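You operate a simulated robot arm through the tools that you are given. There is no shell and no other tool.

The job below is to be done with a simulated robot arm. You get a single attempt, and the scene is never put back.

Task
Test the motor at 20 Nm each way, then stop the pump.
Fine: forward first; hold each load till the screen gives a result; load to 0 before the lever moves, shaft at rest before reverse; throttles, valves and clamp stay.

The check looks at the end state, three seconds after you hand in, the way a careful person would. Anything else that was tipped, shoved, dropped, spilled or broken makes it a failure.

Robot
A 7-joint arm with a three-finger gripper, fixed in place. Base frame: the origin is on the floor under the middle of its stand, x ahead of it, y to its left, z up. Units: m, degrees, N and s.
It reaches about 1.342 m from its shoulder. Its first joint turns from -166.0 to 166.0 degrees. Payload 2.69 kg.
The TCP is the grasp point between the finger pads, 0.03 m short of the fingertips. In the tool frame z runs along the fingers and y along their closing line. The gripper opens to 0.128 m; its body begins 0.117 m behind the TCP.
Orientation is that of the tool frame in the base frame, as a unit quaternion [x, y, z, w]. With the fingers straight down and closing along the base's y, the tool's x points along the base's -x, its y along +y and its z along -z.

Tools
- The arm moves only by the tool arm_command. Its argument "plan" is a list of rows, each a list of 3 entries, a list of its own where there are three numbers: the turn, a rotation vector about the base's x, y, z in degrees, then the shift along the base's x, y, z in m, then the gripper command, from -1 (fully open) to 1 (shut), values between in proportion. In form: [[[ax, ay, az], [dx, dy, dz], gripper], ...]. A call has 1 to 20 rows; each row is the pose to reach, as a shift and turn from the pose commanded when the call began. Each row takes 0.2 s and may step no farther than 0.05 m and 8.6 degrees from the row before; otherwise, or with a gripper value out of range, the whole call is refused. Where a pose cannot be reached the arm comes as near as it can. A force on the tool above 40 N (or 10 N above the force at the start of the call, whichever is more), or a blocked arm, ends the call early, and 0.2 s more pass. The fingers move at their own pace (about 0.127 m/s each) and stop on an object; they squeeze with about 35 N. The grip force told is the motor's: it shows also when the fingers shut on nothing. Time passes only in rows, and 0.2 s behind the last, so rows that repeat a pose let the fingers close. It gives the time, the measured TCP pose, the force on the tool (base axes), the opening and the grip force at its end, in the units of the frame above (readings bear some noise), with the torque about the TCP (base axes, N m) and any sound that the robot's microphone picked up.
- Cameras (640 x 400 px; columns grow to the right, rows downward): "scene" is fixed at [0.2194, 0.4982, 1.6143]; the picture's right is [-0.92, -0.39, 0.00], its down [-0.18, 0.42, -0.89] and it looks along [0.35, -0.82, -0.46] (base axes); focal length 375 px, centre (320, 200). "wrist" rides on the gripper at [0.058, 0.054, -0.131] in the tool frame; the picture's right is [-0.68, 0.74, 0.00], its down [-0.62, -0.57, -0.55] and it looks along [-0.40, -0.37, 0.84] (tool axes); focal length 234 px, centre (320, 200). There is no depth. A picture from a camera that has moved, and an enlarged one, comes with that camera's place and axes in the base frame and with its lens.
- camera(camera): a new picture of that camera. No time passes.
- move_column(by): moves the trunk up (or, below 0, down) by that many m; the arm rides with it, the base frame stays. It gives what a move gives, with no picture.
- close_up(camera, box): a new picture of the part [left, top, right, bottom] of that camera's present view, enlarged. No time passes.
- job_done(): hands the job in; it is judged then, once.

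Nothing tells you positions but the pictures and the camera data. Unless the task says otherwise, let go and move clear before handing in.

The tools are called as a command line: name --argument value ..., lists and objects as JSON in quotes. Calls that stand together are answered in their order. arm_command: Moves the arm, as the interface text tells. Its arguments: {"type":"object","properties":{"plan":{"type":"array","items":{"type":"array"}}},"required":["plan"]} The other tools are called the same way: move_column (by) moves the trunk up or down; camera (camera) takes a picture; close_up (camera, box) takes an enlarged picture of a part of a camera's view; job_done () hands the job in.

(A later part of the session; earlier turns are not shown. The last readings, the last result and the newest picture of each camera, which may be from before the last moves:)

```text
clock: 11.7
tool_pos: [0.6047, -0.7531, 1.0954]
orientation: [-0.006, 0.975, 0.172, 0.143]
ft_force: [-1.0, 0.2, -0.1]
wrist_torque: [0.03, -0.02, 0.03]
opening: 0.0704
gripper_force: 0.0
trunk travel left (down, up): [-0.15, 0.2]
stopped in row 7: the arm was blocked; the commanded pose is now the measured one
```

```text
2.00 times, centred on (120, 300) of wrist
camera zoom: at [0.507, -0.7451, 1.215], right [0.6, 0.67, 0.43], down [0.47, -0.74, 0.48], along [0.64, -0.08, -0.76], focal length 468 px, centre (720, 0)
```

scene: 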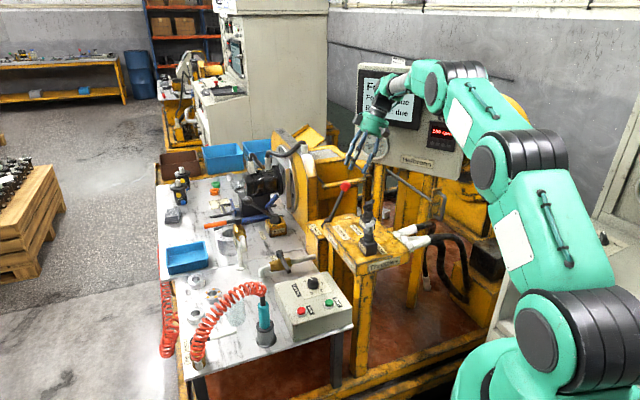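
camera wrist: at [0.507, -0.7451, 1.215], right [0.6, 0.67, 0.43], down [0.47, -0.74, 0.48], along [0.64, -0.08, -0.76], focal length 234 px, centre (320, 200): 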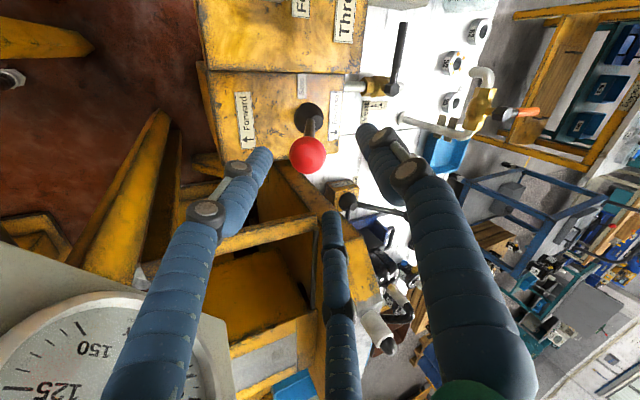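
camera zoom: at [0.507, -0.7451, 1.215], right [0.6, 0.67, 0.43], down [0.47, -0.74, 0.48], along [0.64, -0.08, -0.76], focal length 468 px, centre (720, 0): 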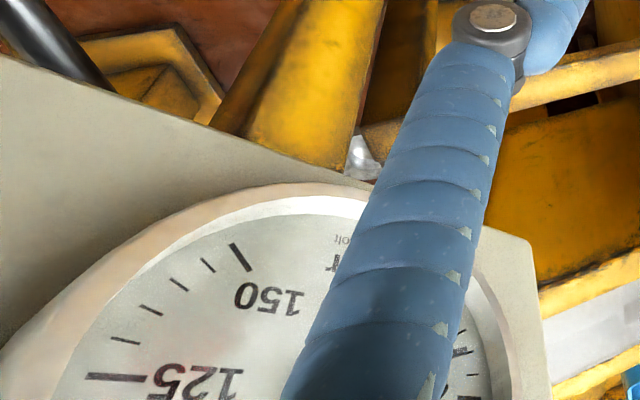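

The wrist came up against the display panel behind it; nothing looks displaced, and the speed reads 160 rpm. I'll move away in +y while straightening the tool upright, and keep clear of that panel from now on.

arm_command --plan '[[[0, 0, 0], [0.003, 0.015, 0.0], -0.1], [[-4.97, 4.13, -0.17], [0.005, 0.035, 0.015], -0.1], [[-9.94, 8.26, -0.35], [0.007, 0.06, 0.03], -0.1], [[-14.9, 12.4, -0.52], [0.01, 0.09, 0.04], -0.1], [[-19.87, 16.53, -0.69], [0.013, 0.125, 0.045], -0.1], [[-19.87, 16.53, -0.69], [0.015, 0.16, 0.045], -0.1], [[-19.87, 16.53, -0.69], [0.017, 0.2, 0.045], -0.1]]'

camera --camera "scene"

close_up --camera "scene" --box '[330, 40, 500, 190]'

```text
clock: 13.3
tool_pos: [0.6163, -0.5616, 1.1338]
orientation: [0.002, 1.0, 0.002, 0.001]
ft_force: [0.8, -1.4, -0.7]
wrist_torque: [0.07, 0.04, 0.02]
opening: 0.0704
gripper_force: 0.0
trunk travel left (down, up): [-0.15, 0.2]
```

```text
taken
```

scene: 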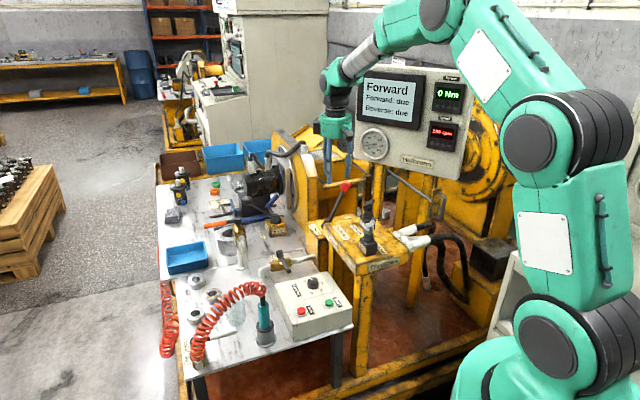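

```text
2.67 times, centred on (415, 115) of scene
camera zoom: at [0.2194, 0.4982, 1.6143], right [-0.92, -0.39, 0.0], down [-0.18, 0.42, -0.89], along [0.35, -0.82, -0.46], focal length 999 px, centre (67, 427)
```

zoom: 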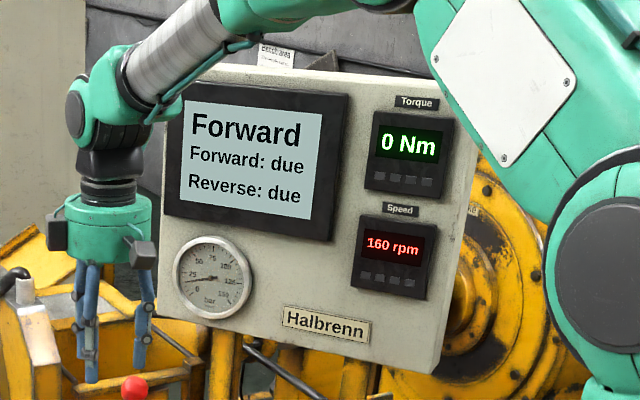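

All clear: the screen reads Forward at 160 rpm and 0 Nm, and the panel hasn't moved. Next I'll go above the load knob and check alignment.

arm_command --plan '[[[0, 0, 0], [0.0, 0.04, -0.01], -0.1], [[0, 0, 0], [0.001, 0.08, -0.03], -0.1], [[0, 0, 0], [0.001, 0.12, -0.06], -0.1], [[0, 0, 0], [0.001, 0.15, -0.1], -0.1], [[0, 0, 0], [0.001, 0.153, -0.14], -0.1], [[0, 0, 0], [0.001, 0.153, -0.18], -0.1], [[0, 0, 0], [0.001, 0.153, -0.19], -0.1], [[0, 0, 0], [0.001, 0.153, -0.19], -0.1]]'

camera --camera "wrist"

camera --camera "scene"

```text
clock: 15.1
tool_pos: [0.618, -0.4116, 0.948]
orientation: [0.002, 1.0, 0.001, 0.001]
ft_force: [0.6, 0.5, 0.4]
wrist_torque: [-0.02, 0.02, -0.01]
opening: 0.0702
gripper_force: 0.1
trunk travel left (down, up): [-0.15, 0.2]
```

```text
taken
camera wrist: at [0.558, -0.3582, 1.0795], right [0.68, 0.73, 0.0], down [0.61, -0.57, 0.55], along [0.4, -0.37, -0.84], focal length 234 px, centre (320, 200)
```

wrist: 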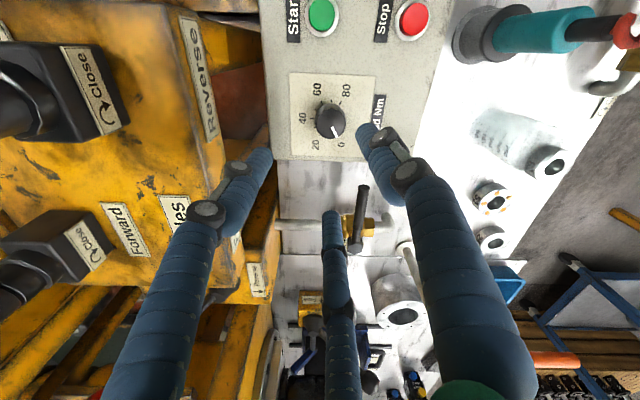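

```text
taken
```

scene: 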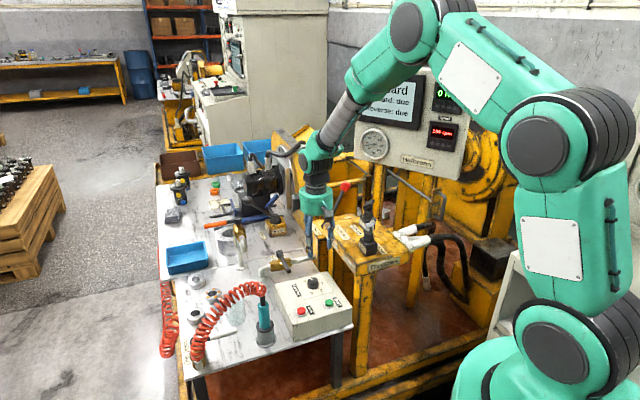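

The knob is just ahead of the tool axis. I'm zooming in to measure its exact offset and check the scale.

close_up --camera "wrist" --box '[280, 60, 400, 160]'

close_up --camera "scene" --box '[290, 265, 340, 305]'

close_up --camera "scene" --box '[350, 60, 480, 180]'

```text
4.00 times, centred on (340, 110) of wrist
camera zoom: at [0.558, -0.3582, 1.0795], right [0.68, 0.73, 0.0], down [0.61, -0.57, 0.55], along [0.4, -0.37, -0.84], focal length 937 px, centre (240, 560)
```

zoom: 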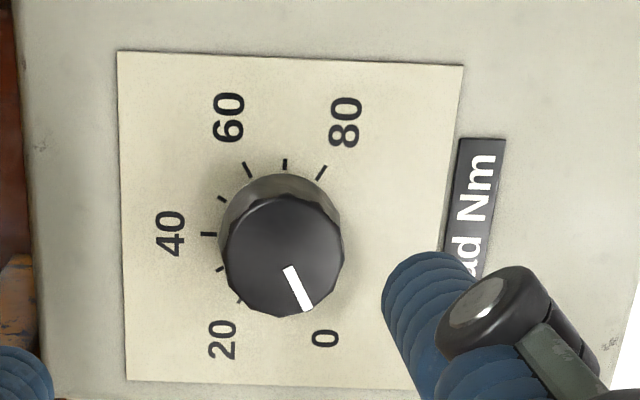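

```text
10.00 times, centred on (315, 285) of scene
camera zoom: at [0.2194, 0.4982, 1.6143], right [-0.92, -0.39, 0.0], down [-0.18, 0.42, -0.89], along [0.35, -0.82, -0.46], focal length 3746 px, centre (370, -650)
```

zoom: 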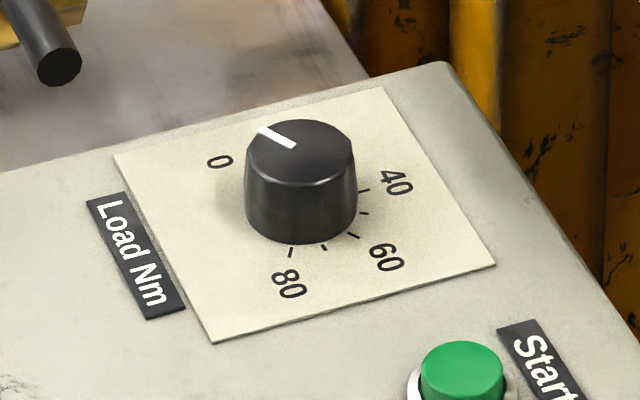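

```text
3.33 times, centred on (415, 120) of scene
camera zoom: at [0.2194, 0.4982, 1.6143], right [-0.92, -0.39, 0.0], down [-0.18, 0.42, -0.89], along [0.35, -0.82, -0.46], focal length 1249 px, centre (3, 467)
```

zoom: 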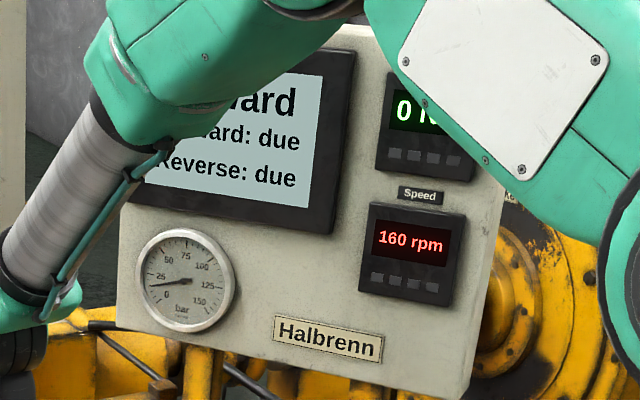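

The knob's top centre is at about [0.623, −0.401, 0.80] with a diameter near 0.036 m, and the scale runs clockwise at close to 30° per 10 Nm. I'll descend over it, first to a check height.

arm_command --plan '[[[0, 0, 0], [0.003, 0.006, -0.02], -0.1], [[0, 0, 0], [0.005, 0.0108, -0.05], -0.1], [[0, 0, 0], [0.005, 0.0108, -0.08], -0.1], [[0, 0, 0], [0.005, 0.0108, -0.095], -0.1], [[0, 0, 0], [0.005, 0.0108, -0.095], -0.1]]'

camera --camera "wrist"

close_up --camera "scene" --box '[280, 230, 350, 310]'

```text
clock: 16.3
tool_pos: [0.625, -0.4015, 0.8513]
orientation: [0.002, 1.0, 0.001, 0.001]
ft_force: [0.6, -0.6, 0.2]
wrist_torque: [0.03, 0.02, -0.02]
opening: 0.0704
gripper_force: 0.2
trunk travel left (down, up): [-0.15, 0.2]
```

```text
taken
camera wrist: at [0.5654, -0.3473, 0.9831], right [0.68, 0.73, 0.0], down [0.61, -0.57, 0.55], along [0.4, -0.37, -0.84], focal length 234 px, centre (320, 200)
```

wrist: 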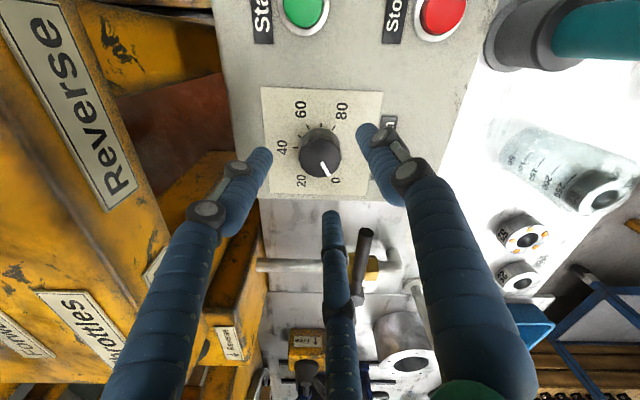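

```text
5.00 times, centred on (315, 270) of scene
camera zoom: at [0.2194, 0.4982, 1.6143], right [-0.92, -0.39, 0.0], down [-0.18, 0.42, -0.89], along [0.35, -0.82, -0.46], focal length 1873 px, centre (345, -150)
```

zoom: 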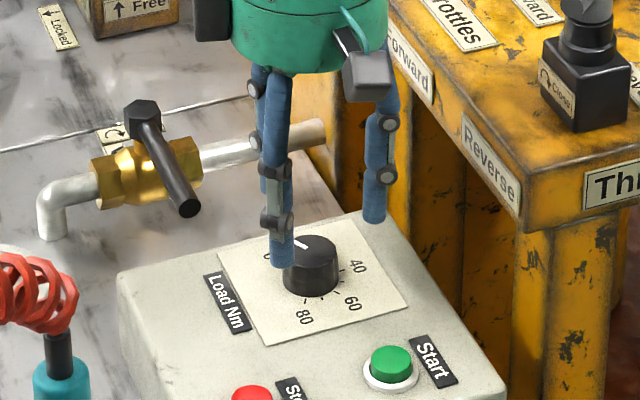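

Alignment looks close. I'm zooming once more to confirm centring and height before the last few centimetres.

close_up --camera "wrist" --box '[260, 100, 380, 200]'

```text
4.00 times, centred on (320, 150) of wrist
camera zoom: at [0.5654, -0.3473, 0.9831], right [0.68, 0.73, 0.0], down [0.61, -0.57, 0.55], along [0.4, -0.37, -0.84], focal length 937 px, centre (320, 400)
```

zoom: 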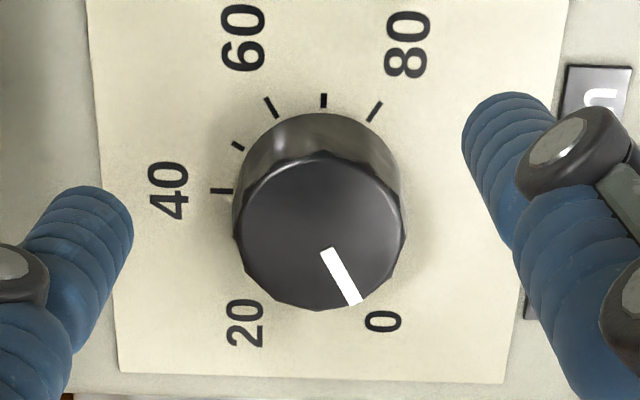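

The knob is centred within 2 mm and its top is confirmed at z≈0.80. I'll lower so the tips stay a few millimetres above the panel, then close on the knob.

arm_command --plan '[[[0, 0, 0], [-0.002, 0.0015, -0.015], -0.1], [[0, 0, 0], [-0.002, 0.0015, -0.03], -0.1], [[0, 0, 0], [-0.002, 0.0015, -0.038], -0.1], [[0, 0, 0], [-0.002, 0.0015, -0.038], 0.3], [[0, 0, 0], [-0.002, 0.0015, -0.038], 0.6], [[0, 0, 0], [-0.002, 0.0015, -0.038], 1], [[0, 0, 0], [-0.002, 0.0015, -0.038], 1]]'

camera --camera "wrist"

close_up --camera "scene" --box '[280, 230, 350, 310]'

close_up --camera "scene" --box '[350, 60, 480, 180]'

```text
clock: 17.9
tool_pos: [0.6249, -0.4009, 0.8141]
orientation: [0.002, 1.0, 0.0, 0.002]
ft_force: [25.0, -16.7, -0.1]
wrist_torque: [-0.76, -0.95, -0.05]
opening: 0.036
gripper_force: 45.2
trunk travel left (down, up): [-0.15, 0.2]
```

```text
taken
camera wrist: at [0.5642, -0.3464, 0.9454], right [0.68, 0.73, 0.0], down [0.61, -0.57, 0.55], along [0.41, -0.37, -0.83], focal length 234 px, centre (320, 200)
```

wrist: 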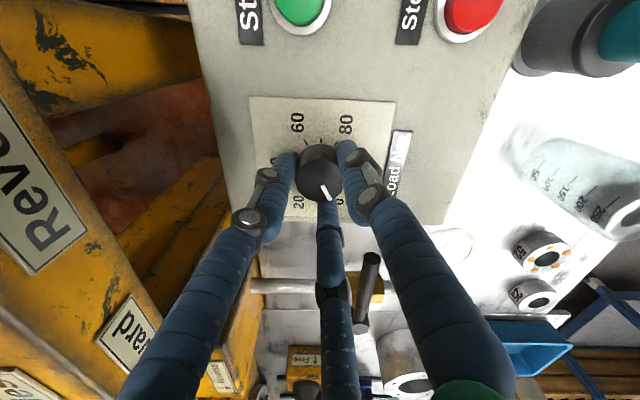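

```text
5.00 times, centred on (315, 270) of scene
camera zoom: at [0.2194, 0.4982, 1.6143], right [-0.92, -0.39, 0.0], down [-0.18, 0.42, -0.89], along [0.35, -0.82, -0.46], focal length 1873 px, centre (345, -150)
```

zoom: 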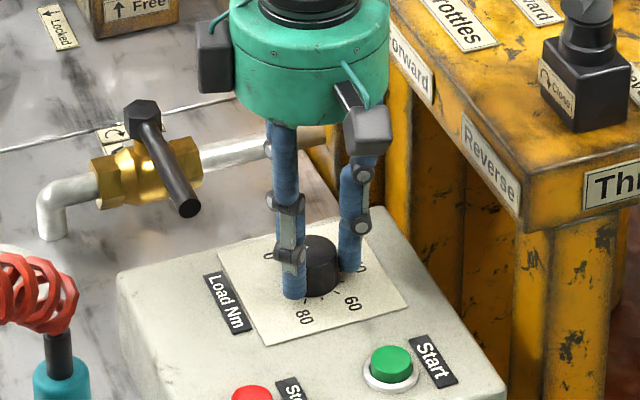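

```text
3.33 times, centred on (415, 120) of scene
camera zoom: at [0.2194, 0.4982, 1.6143], right [-0.92, -0.39, 0.0], down [-0.18, 0.42, -0.89], along [0.35, -0.82, -0.46], focal length 1249 px, centre (3, 467)
```

zoom: 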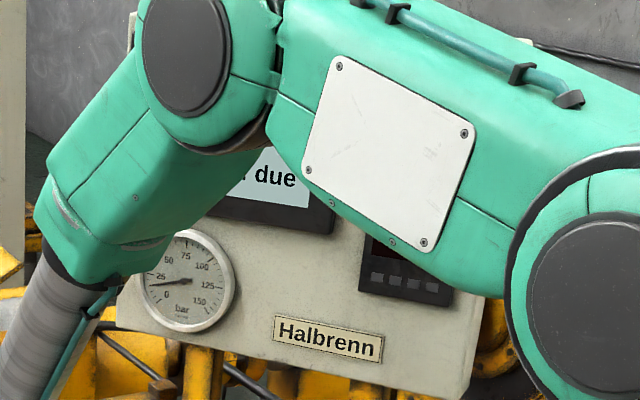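

The knob is gripped but there's about 30 N of side load, so the tool is slightly off-centre. I'll ease it over before turning.

arm_command --plan '[[[0, 0, 0], [0.0015, -0.001, 0], 1], [[0, 0, 0], [0.003, -0.002, 0], 1], [[0, 0, 0], [0.003, -0.002, 0], 1]]'

```text
clock: 18.7
tool_pos: [0.6244, -0.4, 0.8152]
orientation: [0.002, 1.0, 0.001, 0.001]
ft_force: [14.9, -7.6, 25.6]
wrist_torque: [0.01, -0.23, -0.02]
opening: 0.036
gripper_force: 45.2
trunk travel left (down, up): [-0.15, 0.2]
```

A vertical load has appeared as well. I'll open slightly to let everything settle, then re-centre and regrip a little higher.

arm_command --plan '[[[0, 0, 0], [0, 0, 0], 0.2], [[0, 0, 0], [0, 0, 0], 0.2], [[0, 0, 0], [0, 0, 0], 0.2]]'

close_up --camera "wrist" --box '[260, 100, 380, 200]'

close_up --camera "scene" --box '[295, 260, 335, 300]'

```text
clock: 19.5
tool_pos: [0.6225, -0.3998, 0.8125]
orientation: [0.001, 1.0, 0.001, 0.0]
ft_force: [-0.5, 0.1, 0.2]
wrist_torque: [0.01, 0.0, 0.0]
opening: 0.0514
gripper_force: 0.0
trunk travel left (down, up): [-0.15, 0.2]
```

```text
4.00 times, centred on (320, 150) of wrist
camera zoom: at [0.5639, -0.3465, 0.9439], right [0.68, 0.73, 0.0], down [0.61, -0.57, 0.55], along [0.4, -0.37, -0.84], focal length 937 px, centre (320, 400)
```

zoom: 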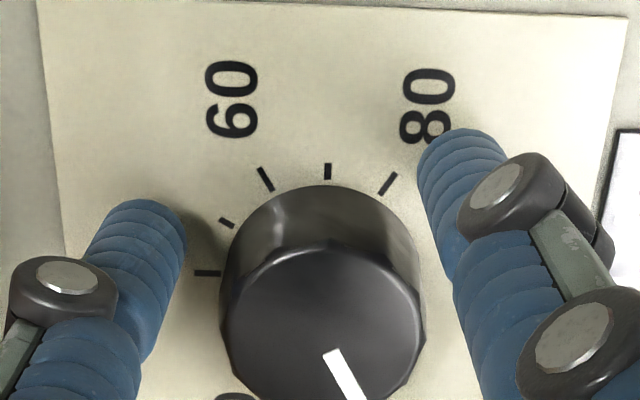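

```text
10.00 times, centred on (315, 280) of scene
camera zoom: at [0.2194, 0.4982, 1.6143], right [-0.92, -0.39, 0.0], down [-0.18, 0.42, -0.89], along [0.35, -0.82, -0.46], focal length 3746 px, centre (370, -600)
```

zoom: 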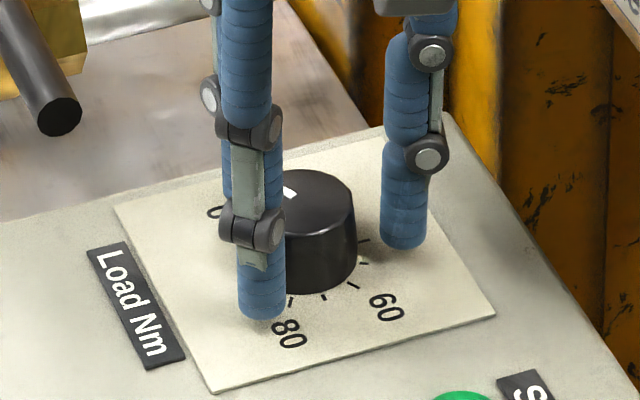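

With the fingers open, the force is zero, so nothing is touching the panel. The earlier loads point to the knob centre being about 4 mm further toward +x,−y, so I'll shift and regrip.

arm_command --plan '[[[0, 0, 0], [0.002, -0.0015, 0], 0.2], [[0, 0, 0], [0.0037, -0.0026, 0], 0.2], [[0, 0, 0], [0.0037, -0.0026, 0], 0.5], [[0, 0, 0], [0.0037, -0.0026, 0], 0.8], [[0, 0, 0], [0.0037, -0.0026, 0], 1], [[0, 0, 0], [0.0037, -0.0026, 0], 1]]'

```text
clock: 20.9
tool_pos: [0.628, -0.4014, 0.8131]
orientation: [0.002, 1.0, 0.001, 0.001]
ft_force: [1.0, 13.9, 2.1]
wrist_torque: [0.46, -0.02, -0.03]
opening: 0.0388
gripper_force: 45.6
trunk travel left (down, up): [-0.15, 0.2]
```

The side load is much lower now, about 14 N in +y. One small correction, then I'll turn.

arm_command --plan '[[[0, 0, 0], [-0.0003, 0.001, 0], 1], [[0, 0, 0], [-0.0005, 0.002, 0], 1], [[0, 0, 0], [-0.0005, 0.002, 0], 1]]'

```text
clock: 21.7
tool_pos: [0.6274, -0.4026, 0.8131]
orientation: [0.002, 1.0, 0.0, 0.0]
ft_force: [-5.1, 0.0, 3.5]
wrist_torque: [0.08, 0.15, 0.03]
opening: 0.0378
gripper_force: 45.0
trunk travel left (down, up): [-0.15, 0.2]
```

The grip is well centred. I'll start turning clockwise with a trial of about 21°, checking torque and the pointer.

arm_command --plan '[[[0, 0, -7], [0, 0, 0], 1], [[0, 0, -14], [0, 0, 0], 1], [[0, 0, -21], [0, 0, 0], 1]]'

close_up --camera "wrist" --box '[240, 80, 400, 240]'

camera --camera "scene"

```text
clock: 22.5
tool_pos: [0.6261, -0.4022, 0.8119]
orientation: [0.185, 0.983, 0.002, 0.001]
ft_force: [-17.9, -3.2, 5.4]
wrist_torque: [-0.02, 0.68, 0.05]
opening: 0.0377
gripper_force: 45.5
trunk travel left (down, up): [-0.15, 0.2]
```

```text
2.50 times, centred on (320, 160) of wrist
camera zoom: at [0.5897, -0.3311, 0.9445], right [0.9, 0.44, 0.0], down [0.37, -0.75, 0.55], along [0.24, -0.49, -0.84], focal length 585 px, centre (320, 300)
```

zoom: 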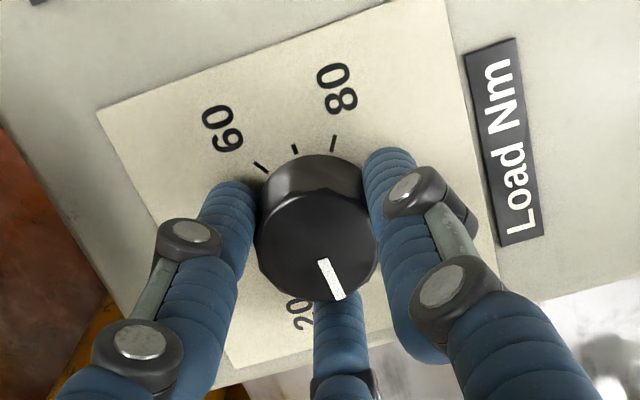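

```text
taken
```

scene: 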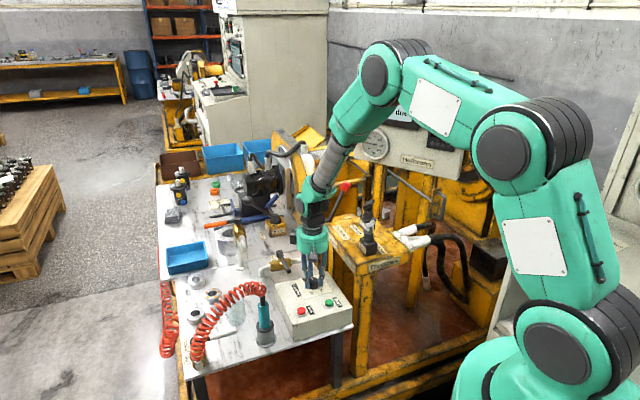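

The knob follows the grip exactly. I'll keep turning to about 57° in total, with a small x correction for the side load.

arm_command --plan '[[[0, 0, 0], [-0.002, 0, 0], 1], [[0, 0, -7.2], [-0.002, 0, 0], 1], [[0, 0, -14.4], [-0.002, 0, 0], 1], [[0, 0, -20], [-0.002, 0, 0], 1]]'

```text
clock: 23.5
tool_pos: [0.624, -0.4005, 0.8126]
orientation: [0.352, 0.936, 0.002, 0.001]
ft_force: [-4.4, 3.5, -4.4]
wrist_torque: [0.36, 0.14, 0.0]
opening: 0.0361
gripper_force: 45.4
trunk travel left (down, up): [-0.15, 0.2]
```

arm_command --plan '[[[0, 0, -6], [0, 0, 0], 1], [[0, 0, -12], [0, 0, 0], 1], [[0, 0, -17], [0, 0, 0], 1], [[0, 0, -17], [0, 0, 0], 1]]'

close_up --camera "wrist" --box '[240, 80, 400, 240]'

camera --camera "scene"

```text
clock: 24.5
tool_pos: [0.6245, -0.4001, 0.8134]
orientation: [0.487, 0.873, 0.001, 0.001]
ft_force: [-3.7, 5.3, -6.8]
wrist_torque: [0.14, 0.08, -0.02]
opening: 0.0363
gripper_force: 45.4
trunk travel left (down, up): [-0.15, 0.2]
```

```text
2.50 times, centred on (320, 160) of wrist
camera zoom: at [0.6384, -0.3225, 0.9445], right [0.98, -0.19, 0.0], down [-0.16, -0.82, 0.55], along [-0.1, -0.54, -0.84], focal length 585 px, centre (320, 300)
```

zoom: 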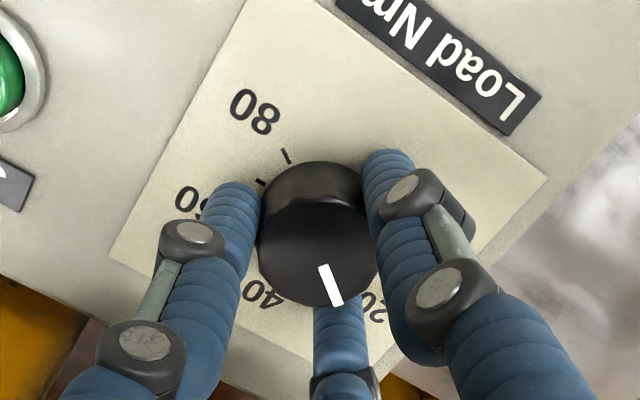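

```text
taken
```

scene: 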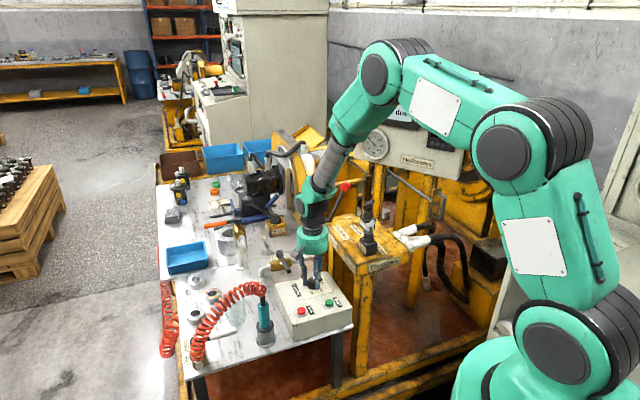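

The gripper has turned about 58°, but the arm blocks the torque readout. I'll let go, lift straight up and read the displays.

arm_command --plan '[[[0, 0, 0], [0, 0, 0], 0.3], [[0, 0, 0], [0, 0, 0], -0.1], [[0, 0, 0], [0, 0, 0.0], -0.1], [[0, 0, 0], [0, 0, 0.03], -0.1], [[0, 0, 0], [0, 0, 0.07], -0.1], [[0, 0, 0], [0, 0, 0.11], -0.1], [[0, 0, 0], [0, 0, 0.15], -0.1], [[0, 0, 0], [0, 0, 0.19], -0.1], [[0, 0, 0], [0, 0, 0.2], -0.1]]'

camera --camera "scene"

close_up --camera "scene" --box '[350, 60, 480, 180]'

close_up --camera "wrist" --box '[250, 40, 390, 160]'

```text
clock: 26.5
tool_pos: [0.6251, -0.3994, 1.0117]
orientation: [0.487, 0.873, 0.001, 0.001]
ft_force: [0.0, 0.4, 0.5]
wrist_torque: [-0.01, -0.02, 0.02]
opening: 0.0704
gripper_force: 0.0
trunk travel left (down, up): [-0.15, 0.2]
```

```text
taken
```

scene: 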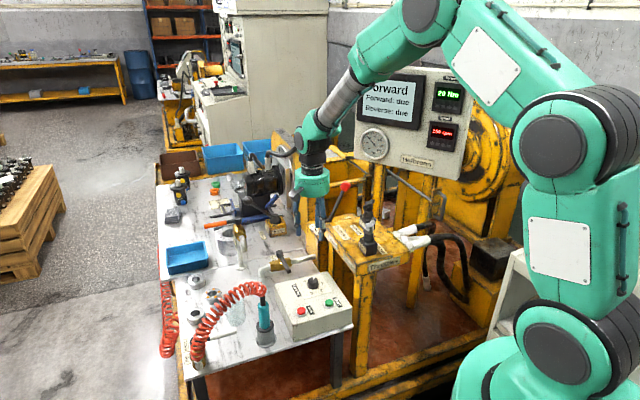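

```text
3.33 times, centred on (415, 120) of scene
camera zoom: at [0.2194, 0.4982, 1.6143], right [-0.92, -0.39, 0.0], down [-0.18, 0.42, -0.89], along [0.35, -0.82, -0.46], focal length 1249 px, centre (3, 467)
```

zoom: 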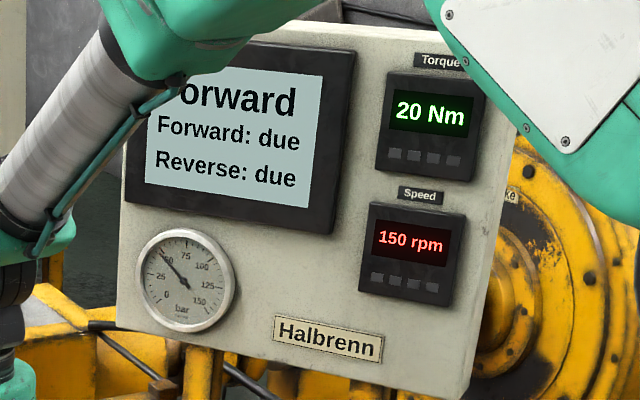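

```text
3.33 times, centred on (320, 100) of wrist
camera zoom: at [0.6372, -0.3224, 1.1425], right [0.98, -0.19, 0.0], down [-0.16, -0.82, 0.55], along [-0.1, -0.54, -0.84], focal length 781 px, centre (320, 533)
```

zoom: 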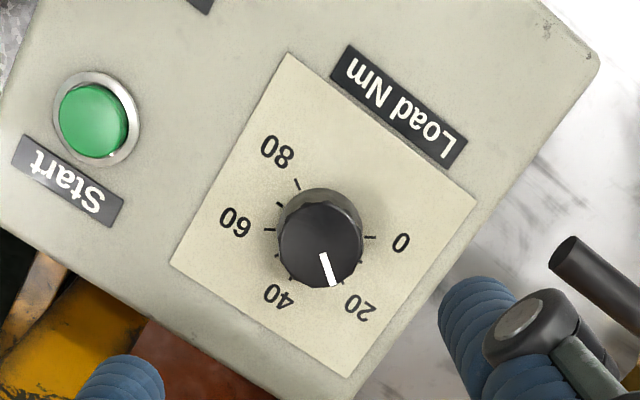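

Torque reads 20 Nm and speed 150 rpm in Forward. I'll hold still and wait for the screen to give a result.

arm_command --plan '[[[0, 0, 0], [0, 0, 0.03], -0.1], [[0, 0, 0], [0, 0, 0.06], -0.1], [[0, 0, 0], [0, 0, 0.06], -0.1], [[0, 0, 0], [0, 0, 0.06], -0.1], [[0, 0, 0], [0, 0, 0.06], -0.1], [[0, 0, 0], [0, 0, 0.06], -0.1], [[0, 0, 0], [0, 0, 0.06], -0.1], [[0, 0, 0], [0, 0, 0.06], -0.1], [[0, 0, 0], [0, 0, 0.06], -0.1], [[0, 0, 0], [0, 0, 0.06], -0.1]]'

close_up --camera "scene" --box '[350, 60, 480, 180]'

```text
clock: 28.7
tool_pos: [0.6281, -0.4022, 1.07]
orientation: [0.486, 0.874, 0.0, 0.002]
ft_force: [0.4, 0.4, -0.3]
wrist_torque: [0.02, -0.01, -0.05]
opening: 0.0705
gripper_force: 0.0
trunk travel left (down, up): [-0.15, 0.2]
```

```text
3.33 times, centred on (415, 120) of scene
camera zoom: at [0.2194, 0.4982, 1.6143], right [-0.92, -0.39, 0.0], down [-0.18, 0.42, -0.89], along [0.35, -0.82, -0.46], focal length 1249 px, centre (3, 467)
```

zoom: 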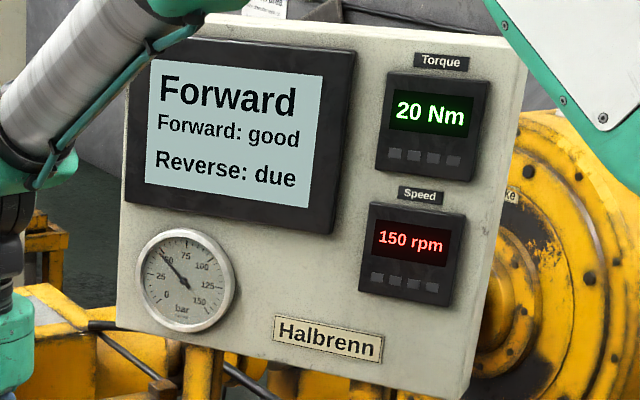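

Forward reads "good" at 20 Nm. Next I'll go back down at the same pose, regrip the knob and turn it back to 0.

arm_command --plan '[[[0, 0, 0], [0, 0, -0.04], -0.1], [[0, 0, 0], [0, 0, -0.08], -0.1], [[0, 0, 0], [0, 0, -0.12], -0.1], [[0, 0, 0], [0, 0, -0.16], -0.1], [[0, 0, 0], [0, 0, -0.2], -0.1], [[0, 0, 0], [0, 0, -0.23], -0.1], [[0, 0, 0], [0, 0, -0.25], -0.1], [[0, 0, 0], [0, 0, -0.26], -0.1], [[0, 0, 0], [0, 0, -0.26], 0.3], [[0, 0, 0], [0, 0, -0.26], 0.6], [[0, 0, 0], [0, 0, -0.26], 1], [[0, 0, 0], [0, 0, -0.26], 1]]'

close_up --camera "wrist" --box '[240, 80, 400, 240]'

```text
clock: 31.3
tool_pos: [0.6267, -0.3996, 0.8126]
orientation: [0.486, 0.874, 0.001, 0.0]
ft_force: [-12.8, -8.0, 0.8]
wrist_torque: [-0.37, 0.5, -0.02]
opening: 0.0362
gripper_force: 44.8
trunk travel left (down, up): [-0.15, 0.2]
```

```text
2.50 times, centred on (320, 160) of wrist
camera zoom: at [0.6384, -0.3224, 0.9445], right [0.98, -0.19, 0.0], down [-0.16, -0.82, 0.55], along [-0.1, -0.54, -0.84], focal length 585 px, centre (320, 300)
```

zoom: 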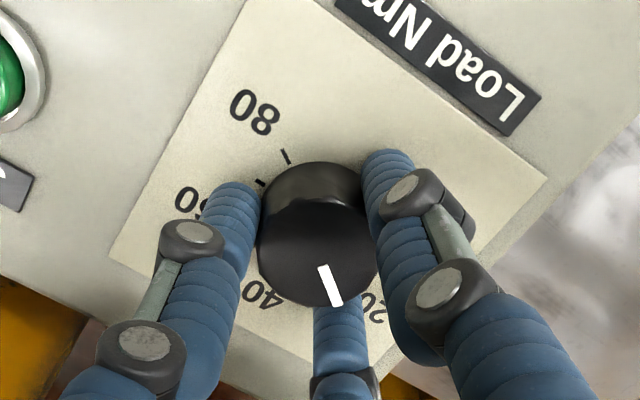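

arm_command --plan '[[[0, 0, 0], [-0.0015, -0.001, 0], 1], [[0, 0, 7.5], [-0.0015, -0.001, 0], 1], [[0, 0, 15], [-0.0015, -0.001, 0], 1], [[0, 0, 22.5], [-0.0015, -0.001, 0], 1], [[0, 0, 30], [-0.0015, -0.001, 0], 1]]'

```text
clock: 32.5
tool_pos: [0.6245, -0.3999, 0.813]
orientation: [0.243, 0.97, 0.001, 0.001]
ft_force: [25.0, 23.5, -13.4]
wrist_torque: [0.61, -1.16, -0.01]
opening: 0.0359
gripper_force: 44.2
trunk travel left (down, up): [-0.15, 0.2]
```

The side load has built up a bit mid-turn. I'll ease it and continue back toward 0.

arm_command --plan '[[[0, 0, 0], [0.0015, 0.0015, 0], 1], [[0, 0, 0], [0.003, 0.003, 0], 1], [[0, 0, 0], [0.003, 0.003, 0], 1]]'

```text
clock: 33.3
tool_pos: [0.6257, -0.4002, 0.8132]
orientation: [0.244, 0.97, 0.0, 0.001]
ft_force: [-22.0, -22.5, -1.4]
wrist_torque: [-0.89, 0.99, 0.01]
opening: 0.0361
gripper_force: 44.9
trunk travel left (down, up): [-0.15, 0.2]
```

arm_command --plan '[[[0, 0, 0], [-0.0014, -0.0014, 0], 1], [[0, 0, 7], [-0.0014, -0.0014, 0], 1], [[0, 0, 14], [-0.0014, -0.0014, 0], 1], [[0, 0, 21], [-0.0014, -0.0014, 0], 1]]'

```text
clock: 34.3
tool_pos: [0.625, -0.4003, 0.8138]
orientation: [0.062, 0.998, 0.002, 0.0]
ft_force: [-11.8, -8.9, -2.9]
wrist_torque: [-0.33, 0.02, -0.05]
opening: 0.0359
gripper_force: 44.5
trunk travel left (down, up): [-0.15, 0.2]
```

arm_command --plan '[[[0, 0, 0], [-0.0006, -0.0005, 0], 1], [[0, 0, 3.5], [-0.0006, -0.0005, 0], 1], [[0, 0, 7], [-0.0006, -0.0005, 0], 1], [[0, 0, 7], [-0.0006, -0.0005, 0], 1]]'

close_up --camera "wrist" --box '[240, 80, 400, 240]'

close_up --camera "scene" --box '[350, 60, 480, 180]'

```text
clock: 35.3
tool_pos: [0.6255, -0.4009, 0.8137]
orientation: [0.002, 1.0, 0.0, 0.001]
ft_force: [1.1, 0.1, -5.9]
wrist_torque: [0.13, -0.12, 0.01]
opening: 0.0359
gripper_force: 45.2
trunk travel left (down, up): [-0.15, 0.2]
```

```text
2.50 times, centred on (320, 160) of wrist
camera zoom: at [0.565, -0.3467, 0.9446], right [0.68, 0.73, 0.0], down [0.61, -0.57, 0.55], along [0.4, -0.37, -0.84], focal length 585 px, centre (320, 300)
```

zoom: 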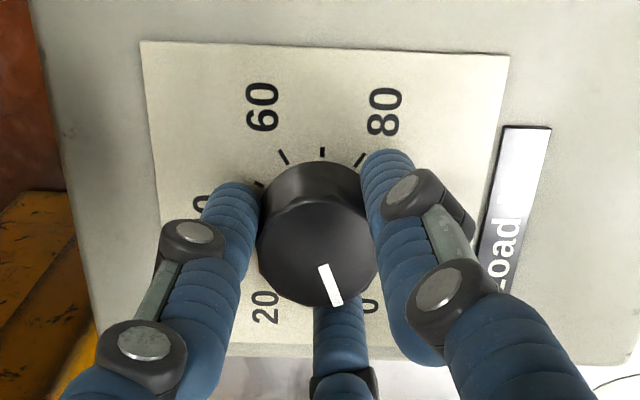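

```text
3.33 times, centred on (415, 120) of scene
camera zoom: at [0.2194, 0.4982, 1.6143], right [-0.92, -0.39, 0.0], down [-0.18, 0.42, -0.89], along [0.35, -0.82, -0.46], focal length 1249 px, centre (3, 467)
```

zoom: 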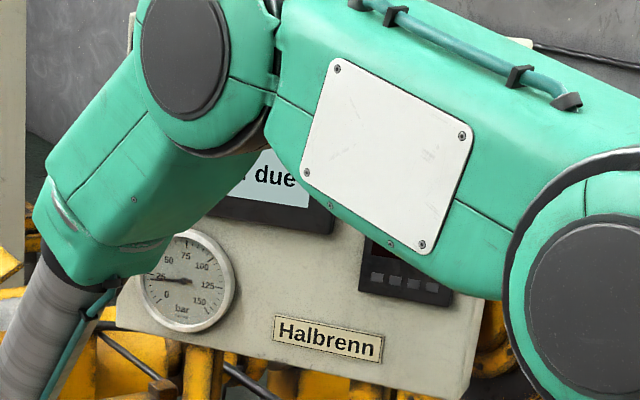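

The pointer is still a few degrees short of 0, so I'll turn a bit further counter-clockwise and compare.

arm_command --plan '[[[0, 0, 3], [0, 0, 0], 1], [[0, 0, 6], [0, 0, 0], 1], [[0, 0, 8], [0, 0, 0], 1], [[0, 0, 8], [0, 0, 0], 1]]'

close_up --camera "wrist" --box '[240, 80, 400, 240]'

```text
clock: 36.3
tool_pos: [0.6252, -0.4003, 0.8129]
orientation: [-0.068, 0.998, 0.002, 0.001]
ft_force: [5.7, 11.5, 2.3]
wrist_torque: [0.48, -0.15, -0.01]
opening: 0.036
gripper_force: 44.7
trunk travel left (down, up): [-0.15, 0.2]
```

```text
2.50 times, centred on (320, 160) of wrist
camera zoom: at [0.5581, -0.3554, 0.9446], right [0.57, 0.82, 0.0], down [0.69, -0.48, 0.55], along [0.45, -0.31, -0.84], focal length 585 px, centre (320, 300)
```

zoom: 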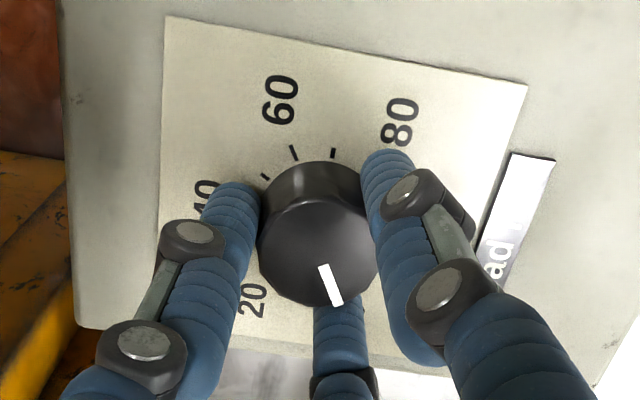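

I'll let go, lift and check both the pointer and the torque readout.

arm_command --plan '[[[0, 0, 0], [0, 0, 0], 0.3], [[0, 0, 0], [0, 0, 0], -0.1], [[0, 0, 0], [0, 0, 0.0], -0.1], [[0, 0, 0], [0, 0, 0.03], -0.1], [[0, 0, 0], [0, 0, 0.07], -0.1], [[0, 0, 0], [0, 0, 0.11], -0.1], [[0, 0, 0], [0, 0, 0.15], -0.1], [[0, 0, 0], [0, 0, 0.19], -0.1], [[0, 0, 0], [0, 0, 0.23], -0.1], [[0, 0, 0], [0, 0, 0.26], -0.1], [[0, 0, 0], [0, 0, 0.26], -0.1]]'

close_up --camera "scene" --box '[350, 60, 480, 180]'

close_up --camera "wrist" --box '[250, 30, 390, 150]'

close_up --camera "scene" --box '[290, 265, 340, 305]'

```text
clock: 38.7
tool_pos: [0.627, -0.4037, 1.0775]
orientation: [-0.068, 0.998, 0.001, 0.001]
ft_force: [0.3, 0.0, 0.3]
wrist_torque: [-0.02, -0.04, 0.0]
opening: 0.0704
gripper_force: 0.0
trunk travel left (down, up): [-0.15, 0.2]
```

```text
3.33 times, centred on (415, 120) of scene
camera zoom: at [0.2194, 0.4982, 1.6143], right [-0.92, -0.39, 0.0], down [-0.18, 0.42, -0.89], along [0.35, -0.82, -0.46], focal length 1249 px, centre (3, 467)
```

zoom: 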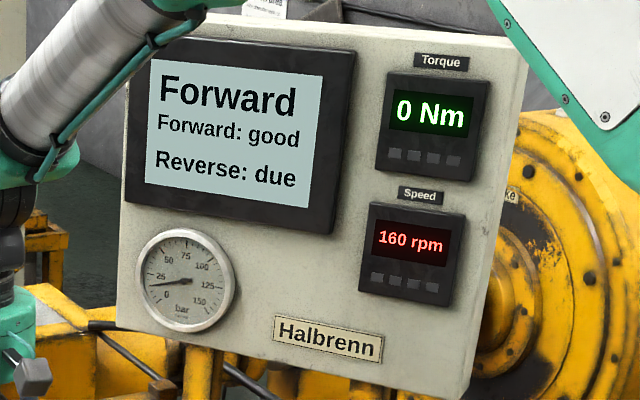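

```text
3.33 times, centred on (320, 90) of wrist
camera zoom: at [0.5593, -0.3587, 1.2077], right [0.57, 0.82, 0.0], down [0.69, -0.48, 0.55], along [0.45, -0.31, -0.84], focal length 781 px, centre (320, 567)
```

zoom: 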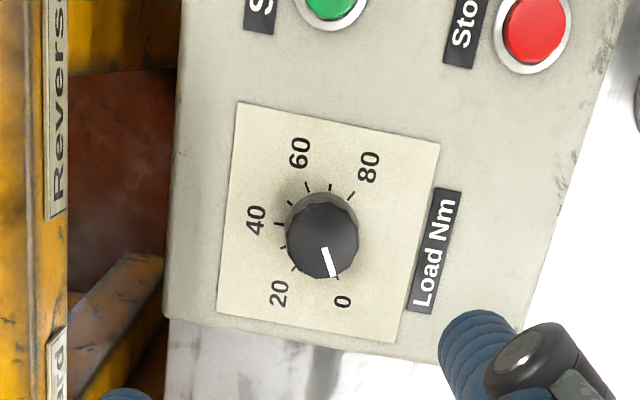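

```text
10.00 times, centred on (315, 285) of scene
camera zoom: at [0.2194, 0.4982, 1.6143], right [-0.92, -0.39, 0.0], down [-0.18, 0.42, -0.89], along [0.35, -0.82, -0.46], focal length 3746 px, centre (370, -650)
```

zoom: 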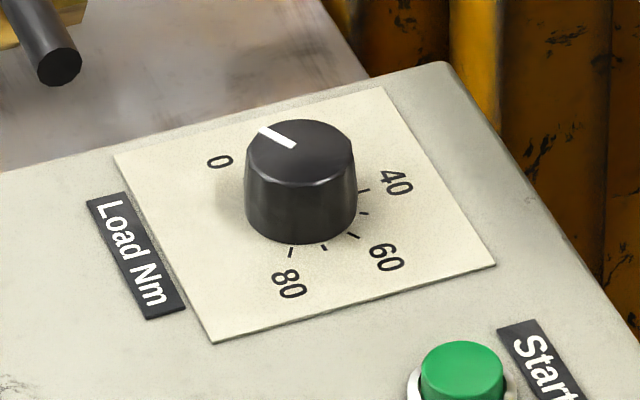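

The knob is back at 0, torque reads 0 Nm, and Forward is good. Next I'll bring the lever back to Stop, so I'm moving above the ball in its Forward position with an upright tool, keeping off the display panel.

arm_command --plan '[[[0, 0, 1], [0, -0.02, 0.035], -0.3], [[0, 0, 2], [0.001, -0.06, 0.065], -0.3], [[0, 0, 3], [0.002, -0.1, 0.077], -0.3], [[0, 0, 4], [0.003, -0.145, 0.077], -0.3], [[0, 0, 5], [0.004, -0.19, 0.077], -0.3], [[0, 0, 6], [0.005, -0.235, 0.077], -0.3], [[0, 0, 7.2], [0.006, -0.28, 0.077], -0.3], [[0, 0, 7.2], [0.007, -0.315, 0.077], -0.3], [[0, 0, 7.2], [0.008, -0.3365, 0.077], -0.3], [[0, 0, 7.2], [0.008, -0.3365, 0.077], -0.3]]'

camera --camera "wrist"

close_up --camera "scene" --box '[280, 60, 440, 240]'

```text
clock: 40.9
tool_pos: [0.6338, -0.7373, 1.1486]
orientation: [-0.131, 0.991, 0.002, 0.0]
ft_force: [-0.1, 0.0, -1.3]
wrist_torque: [0.03, 0.03, 0.02]
opening: 0.0834
gripper_force: 0.0
trunk travel left (down, up): [-0.15, 0.2]
```

```text
taken
camera wrist: at [0.5625, -0.7018, 1.2803], right [0.46, 0.89, 0.0], down [0.74, -0.39, 0.55], along [0.49, -0.25, -0.84], focal length 234 px, centre (320, 200)
```

wrist: 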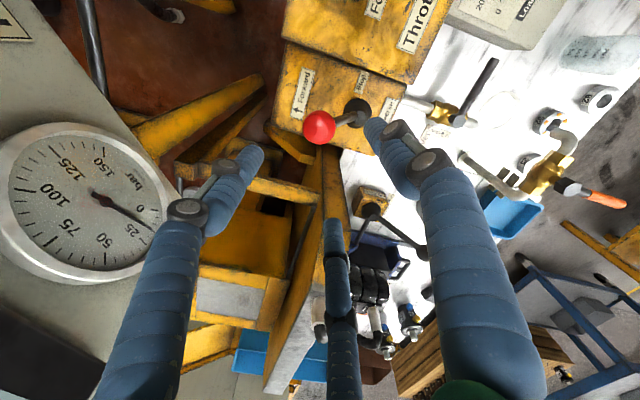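

```text
2.22 times, centred on (360, 150) of scene
camera zoom: at [0.2194, 0.4982, 1.6143], right [-0.92, -0.39, 0.0], down [-0.18, 0.42, -0.89], along [0.35, -0.82, -0.46], focal length 832 px, centre (231, 311)
```

zoom: 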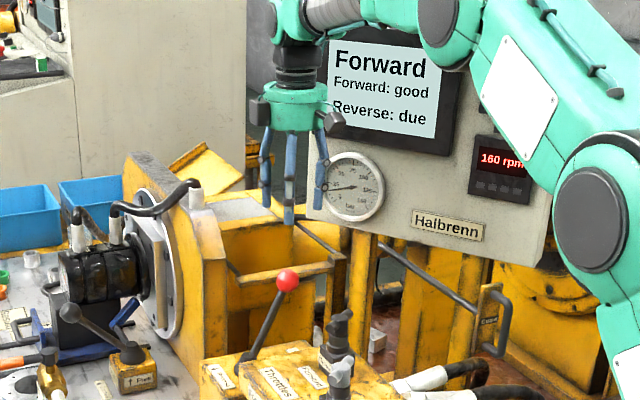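

The ball is right under the tool at about [0.633, −0.739, 1.00]. I'll go straight down and close to a loose cage around it.

arm_command --plan '[[[0, 0, 0], [-0.001, -0.002, -0.03], -0.3], [[0, 0, 0], [-0.001, -0.002, -0.07], -0.3], [[0, 0, 0], [-0.001, -0.002, -0.11], -0.3], [[0, 0, 0], [-0.001, -0.002, -0.135], -0.3], [[0, 0, 0], [-0.001, -0.002, -0.142], -0.3], [[0, 0, 0], [-0.001, -0.002, -0.142], 0], [[0, 0, 0], [-0.001, -0.002, -0.142], 0.3], [[0, 0, 0], [-0.001, -0.002, -0.142], 0.3]]'

camera --camera "wrist"

close_up --camera "scene" --box '[280, 130, 380, 230]'

```text
clock: 42.7
tool_pos: [0.6335, -0.7396, 1.0063]
orientation: [-0.131, 0.991, 0.002, 0.001]
ft_force: [0.1, -0.1, -0.4]
wrist_torque: [0.0, -0.05, -0.01]
opening: 0.0445
gripper_force: 0.0
trunk travel left (down, up): [-0.15, 0.2]
```

```text
taken
camera wrist: at [0.5621, -0.7035, 1.1387], right [0.46, 0.89, 0.0], down [0.74, -0.39, 0.55], along [0.49, -0.25, -0.84], focal length 234 px, centre (320, 200)
```

wrist: 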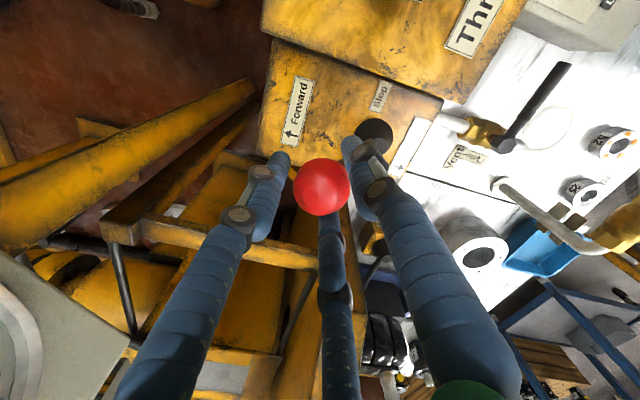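

```text
4.00 times, centred on (330, 180) of scene
camera zoom: at [0.2194, 0.4982, 1.6143], right [-0.92, -0.39, 0.0], down [-0.18, 0.42, -0.89], along [0.35, -0.82, -0.46], focal length 1498 px, centre (280, 280)
```

zoom: 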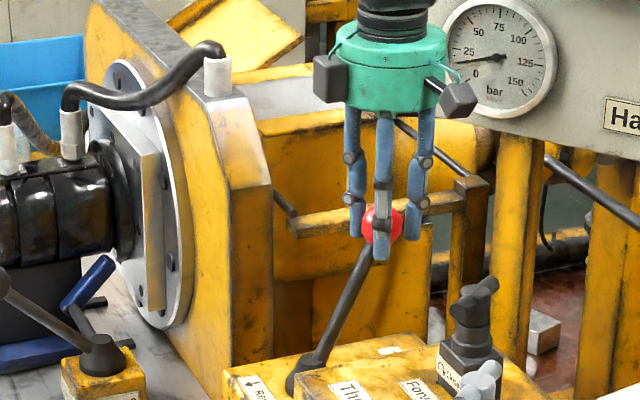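

The ball is loosely caged. I'll push it gently along its arc back toward Stop, stopping just short first.

arm_command --plan '[[[0, 0, 0], [0.0074, 0.0067, 0.002], 0.3], [[0, 0, 0], [0.0148, 0.0135, 0.006], 0.3], [[0, 0, 0], [0.0222, 0.0202, 0.009], 0.3], [[0, 0, 0], [0.0296, 0.027, 0.0115], 0.3], [[0, 0, 0], [0.037, 0.0337, 0.0133], 0.3], [[0, 0, 0], [0.0443, 0.0404, 0.0145], 0.3], [[0, 0, 0], [0.0503, 0.0458, 0.0152], 0.3]]'

close_up --camera "scene" --box '[280, 130, 380, 230]'

close_up --camera "scene" --box '[340, 60, 480, 180]'

camera --camera "wrist"

```text
clock: 44.3
tool_pos: [0.6828, -0.6933, 1.0231]
orientation: [-0.131, 0.991, 0.002, 0.001]
ft_force: [-0.3, -0.9, 0.0]
wrist_torque: [0.03, 0.03, 0.02]
opening: 0.0448
gripper_force: 0.0
trunk travel left (down, up): [-0.15, 0.2]
```

```text
4.00 times, centred on (330, 180) of scene
camera zoom: at [0.2194, 0.4982, 1.6143], right [-0.92, -0.39, 0.0], down [-0.18, 0.42, -0.89], along [0.35, -0.82, -0.46], focal length 1498 px, centre (280, 280)
```

zoom: 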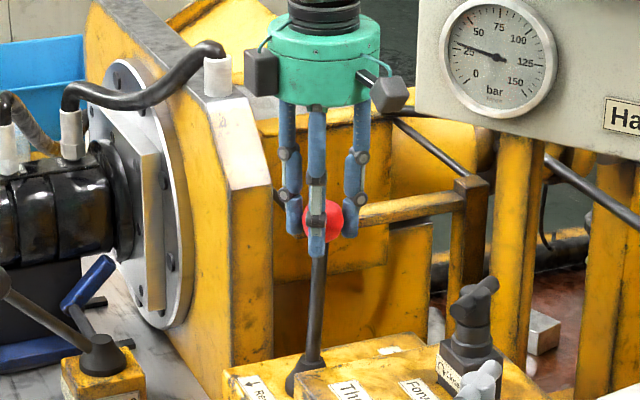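

```text
3.33 times, centred on (410, 120) of scene
camera zoom: at [0.2194, 0.4982, 1.6143], right [-0.92, -0.39, 0.0], down [-0.18, 0.42, -0.89], along [0.35, -0.82, -0.46], focal length 1249 px, centre (20, 467)
```

zoom: 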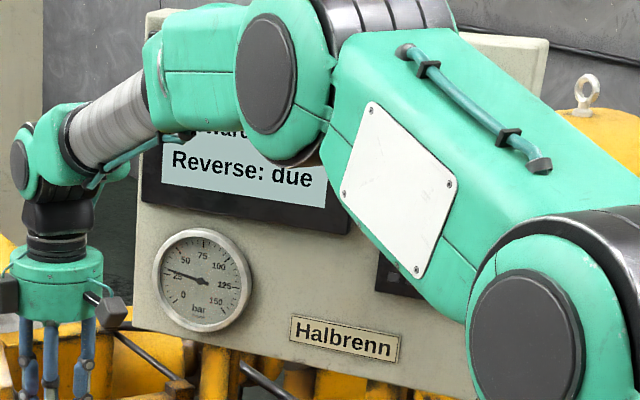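

```text
taken
camera wrist: at [0.6098, -0.657, 1.1537], right [0.46, 0.89, 0.0], down [0.74, -0.39, 0.55], along [0.49, -0.25, -0.84], focal length 234 px, centre (320, 200)
```

wrist: 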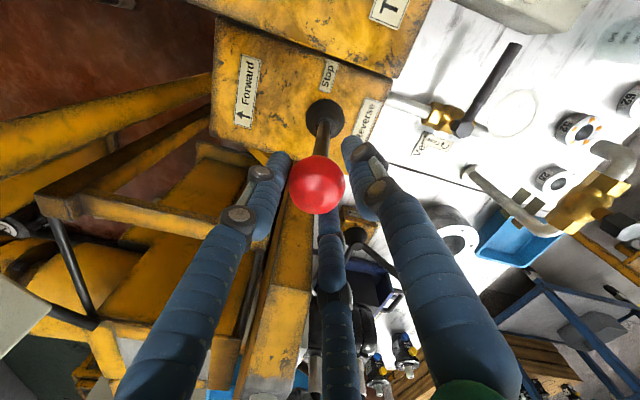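

The lever is now about 3° from upright and the gauge is back to its idle reading. I'll move the last few millimetres and close to centre the ball at its original Stop position.

arm_command --plan '[[[0, 0, 0], [0.003, 0.0025, 0.0], 0.3], [[0, 0, 0], [0.0055, 0.0047, 0.0], 0.3], [[0, 0, 0], [0.0055, 0.0047, 0.0], 0.6], [[0, 0, 0], [0.0055, 0.0047, 0.0], 1], [[0, 0, 0], [0.0055, 0.0047, 0.0], 1]]'

close_up --camera "scene" --box '[280, 130, 380, 230]'

```text
clock: 45.5
tool_pos: [0.6878, -0.6891, 1.0221]
orientation: [-0.131, 0.991, 0.001, 0.001]
ft_force: [-7.9, 8.2, 0.8]
wrist_torque: [0.23, 0.09, -0.01]
opening: 0.039
gripper_force: 44.8
trunk travel left (down, up): [-0.15, 0.2]
```

```text
4.00 times, centred on (330, 180) of scene
camera zoom: at [0.2194, 0.4982, 1.6143], right [-0.92, -0.39, 0.0], down [-0.18, 0.42, -0.89], along [0.35, -0.82, -0.46], focal length 1498 px, centre (280, 280)
```

zoom: 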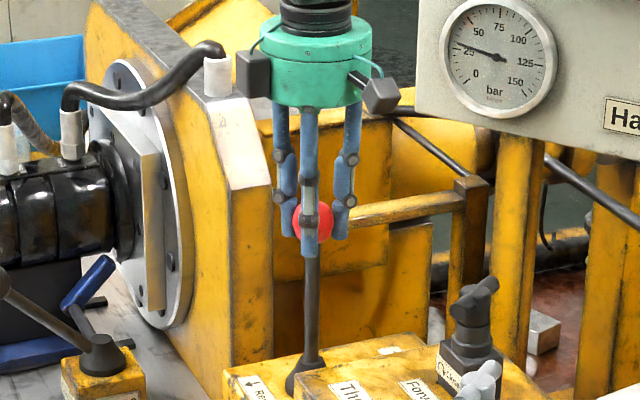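

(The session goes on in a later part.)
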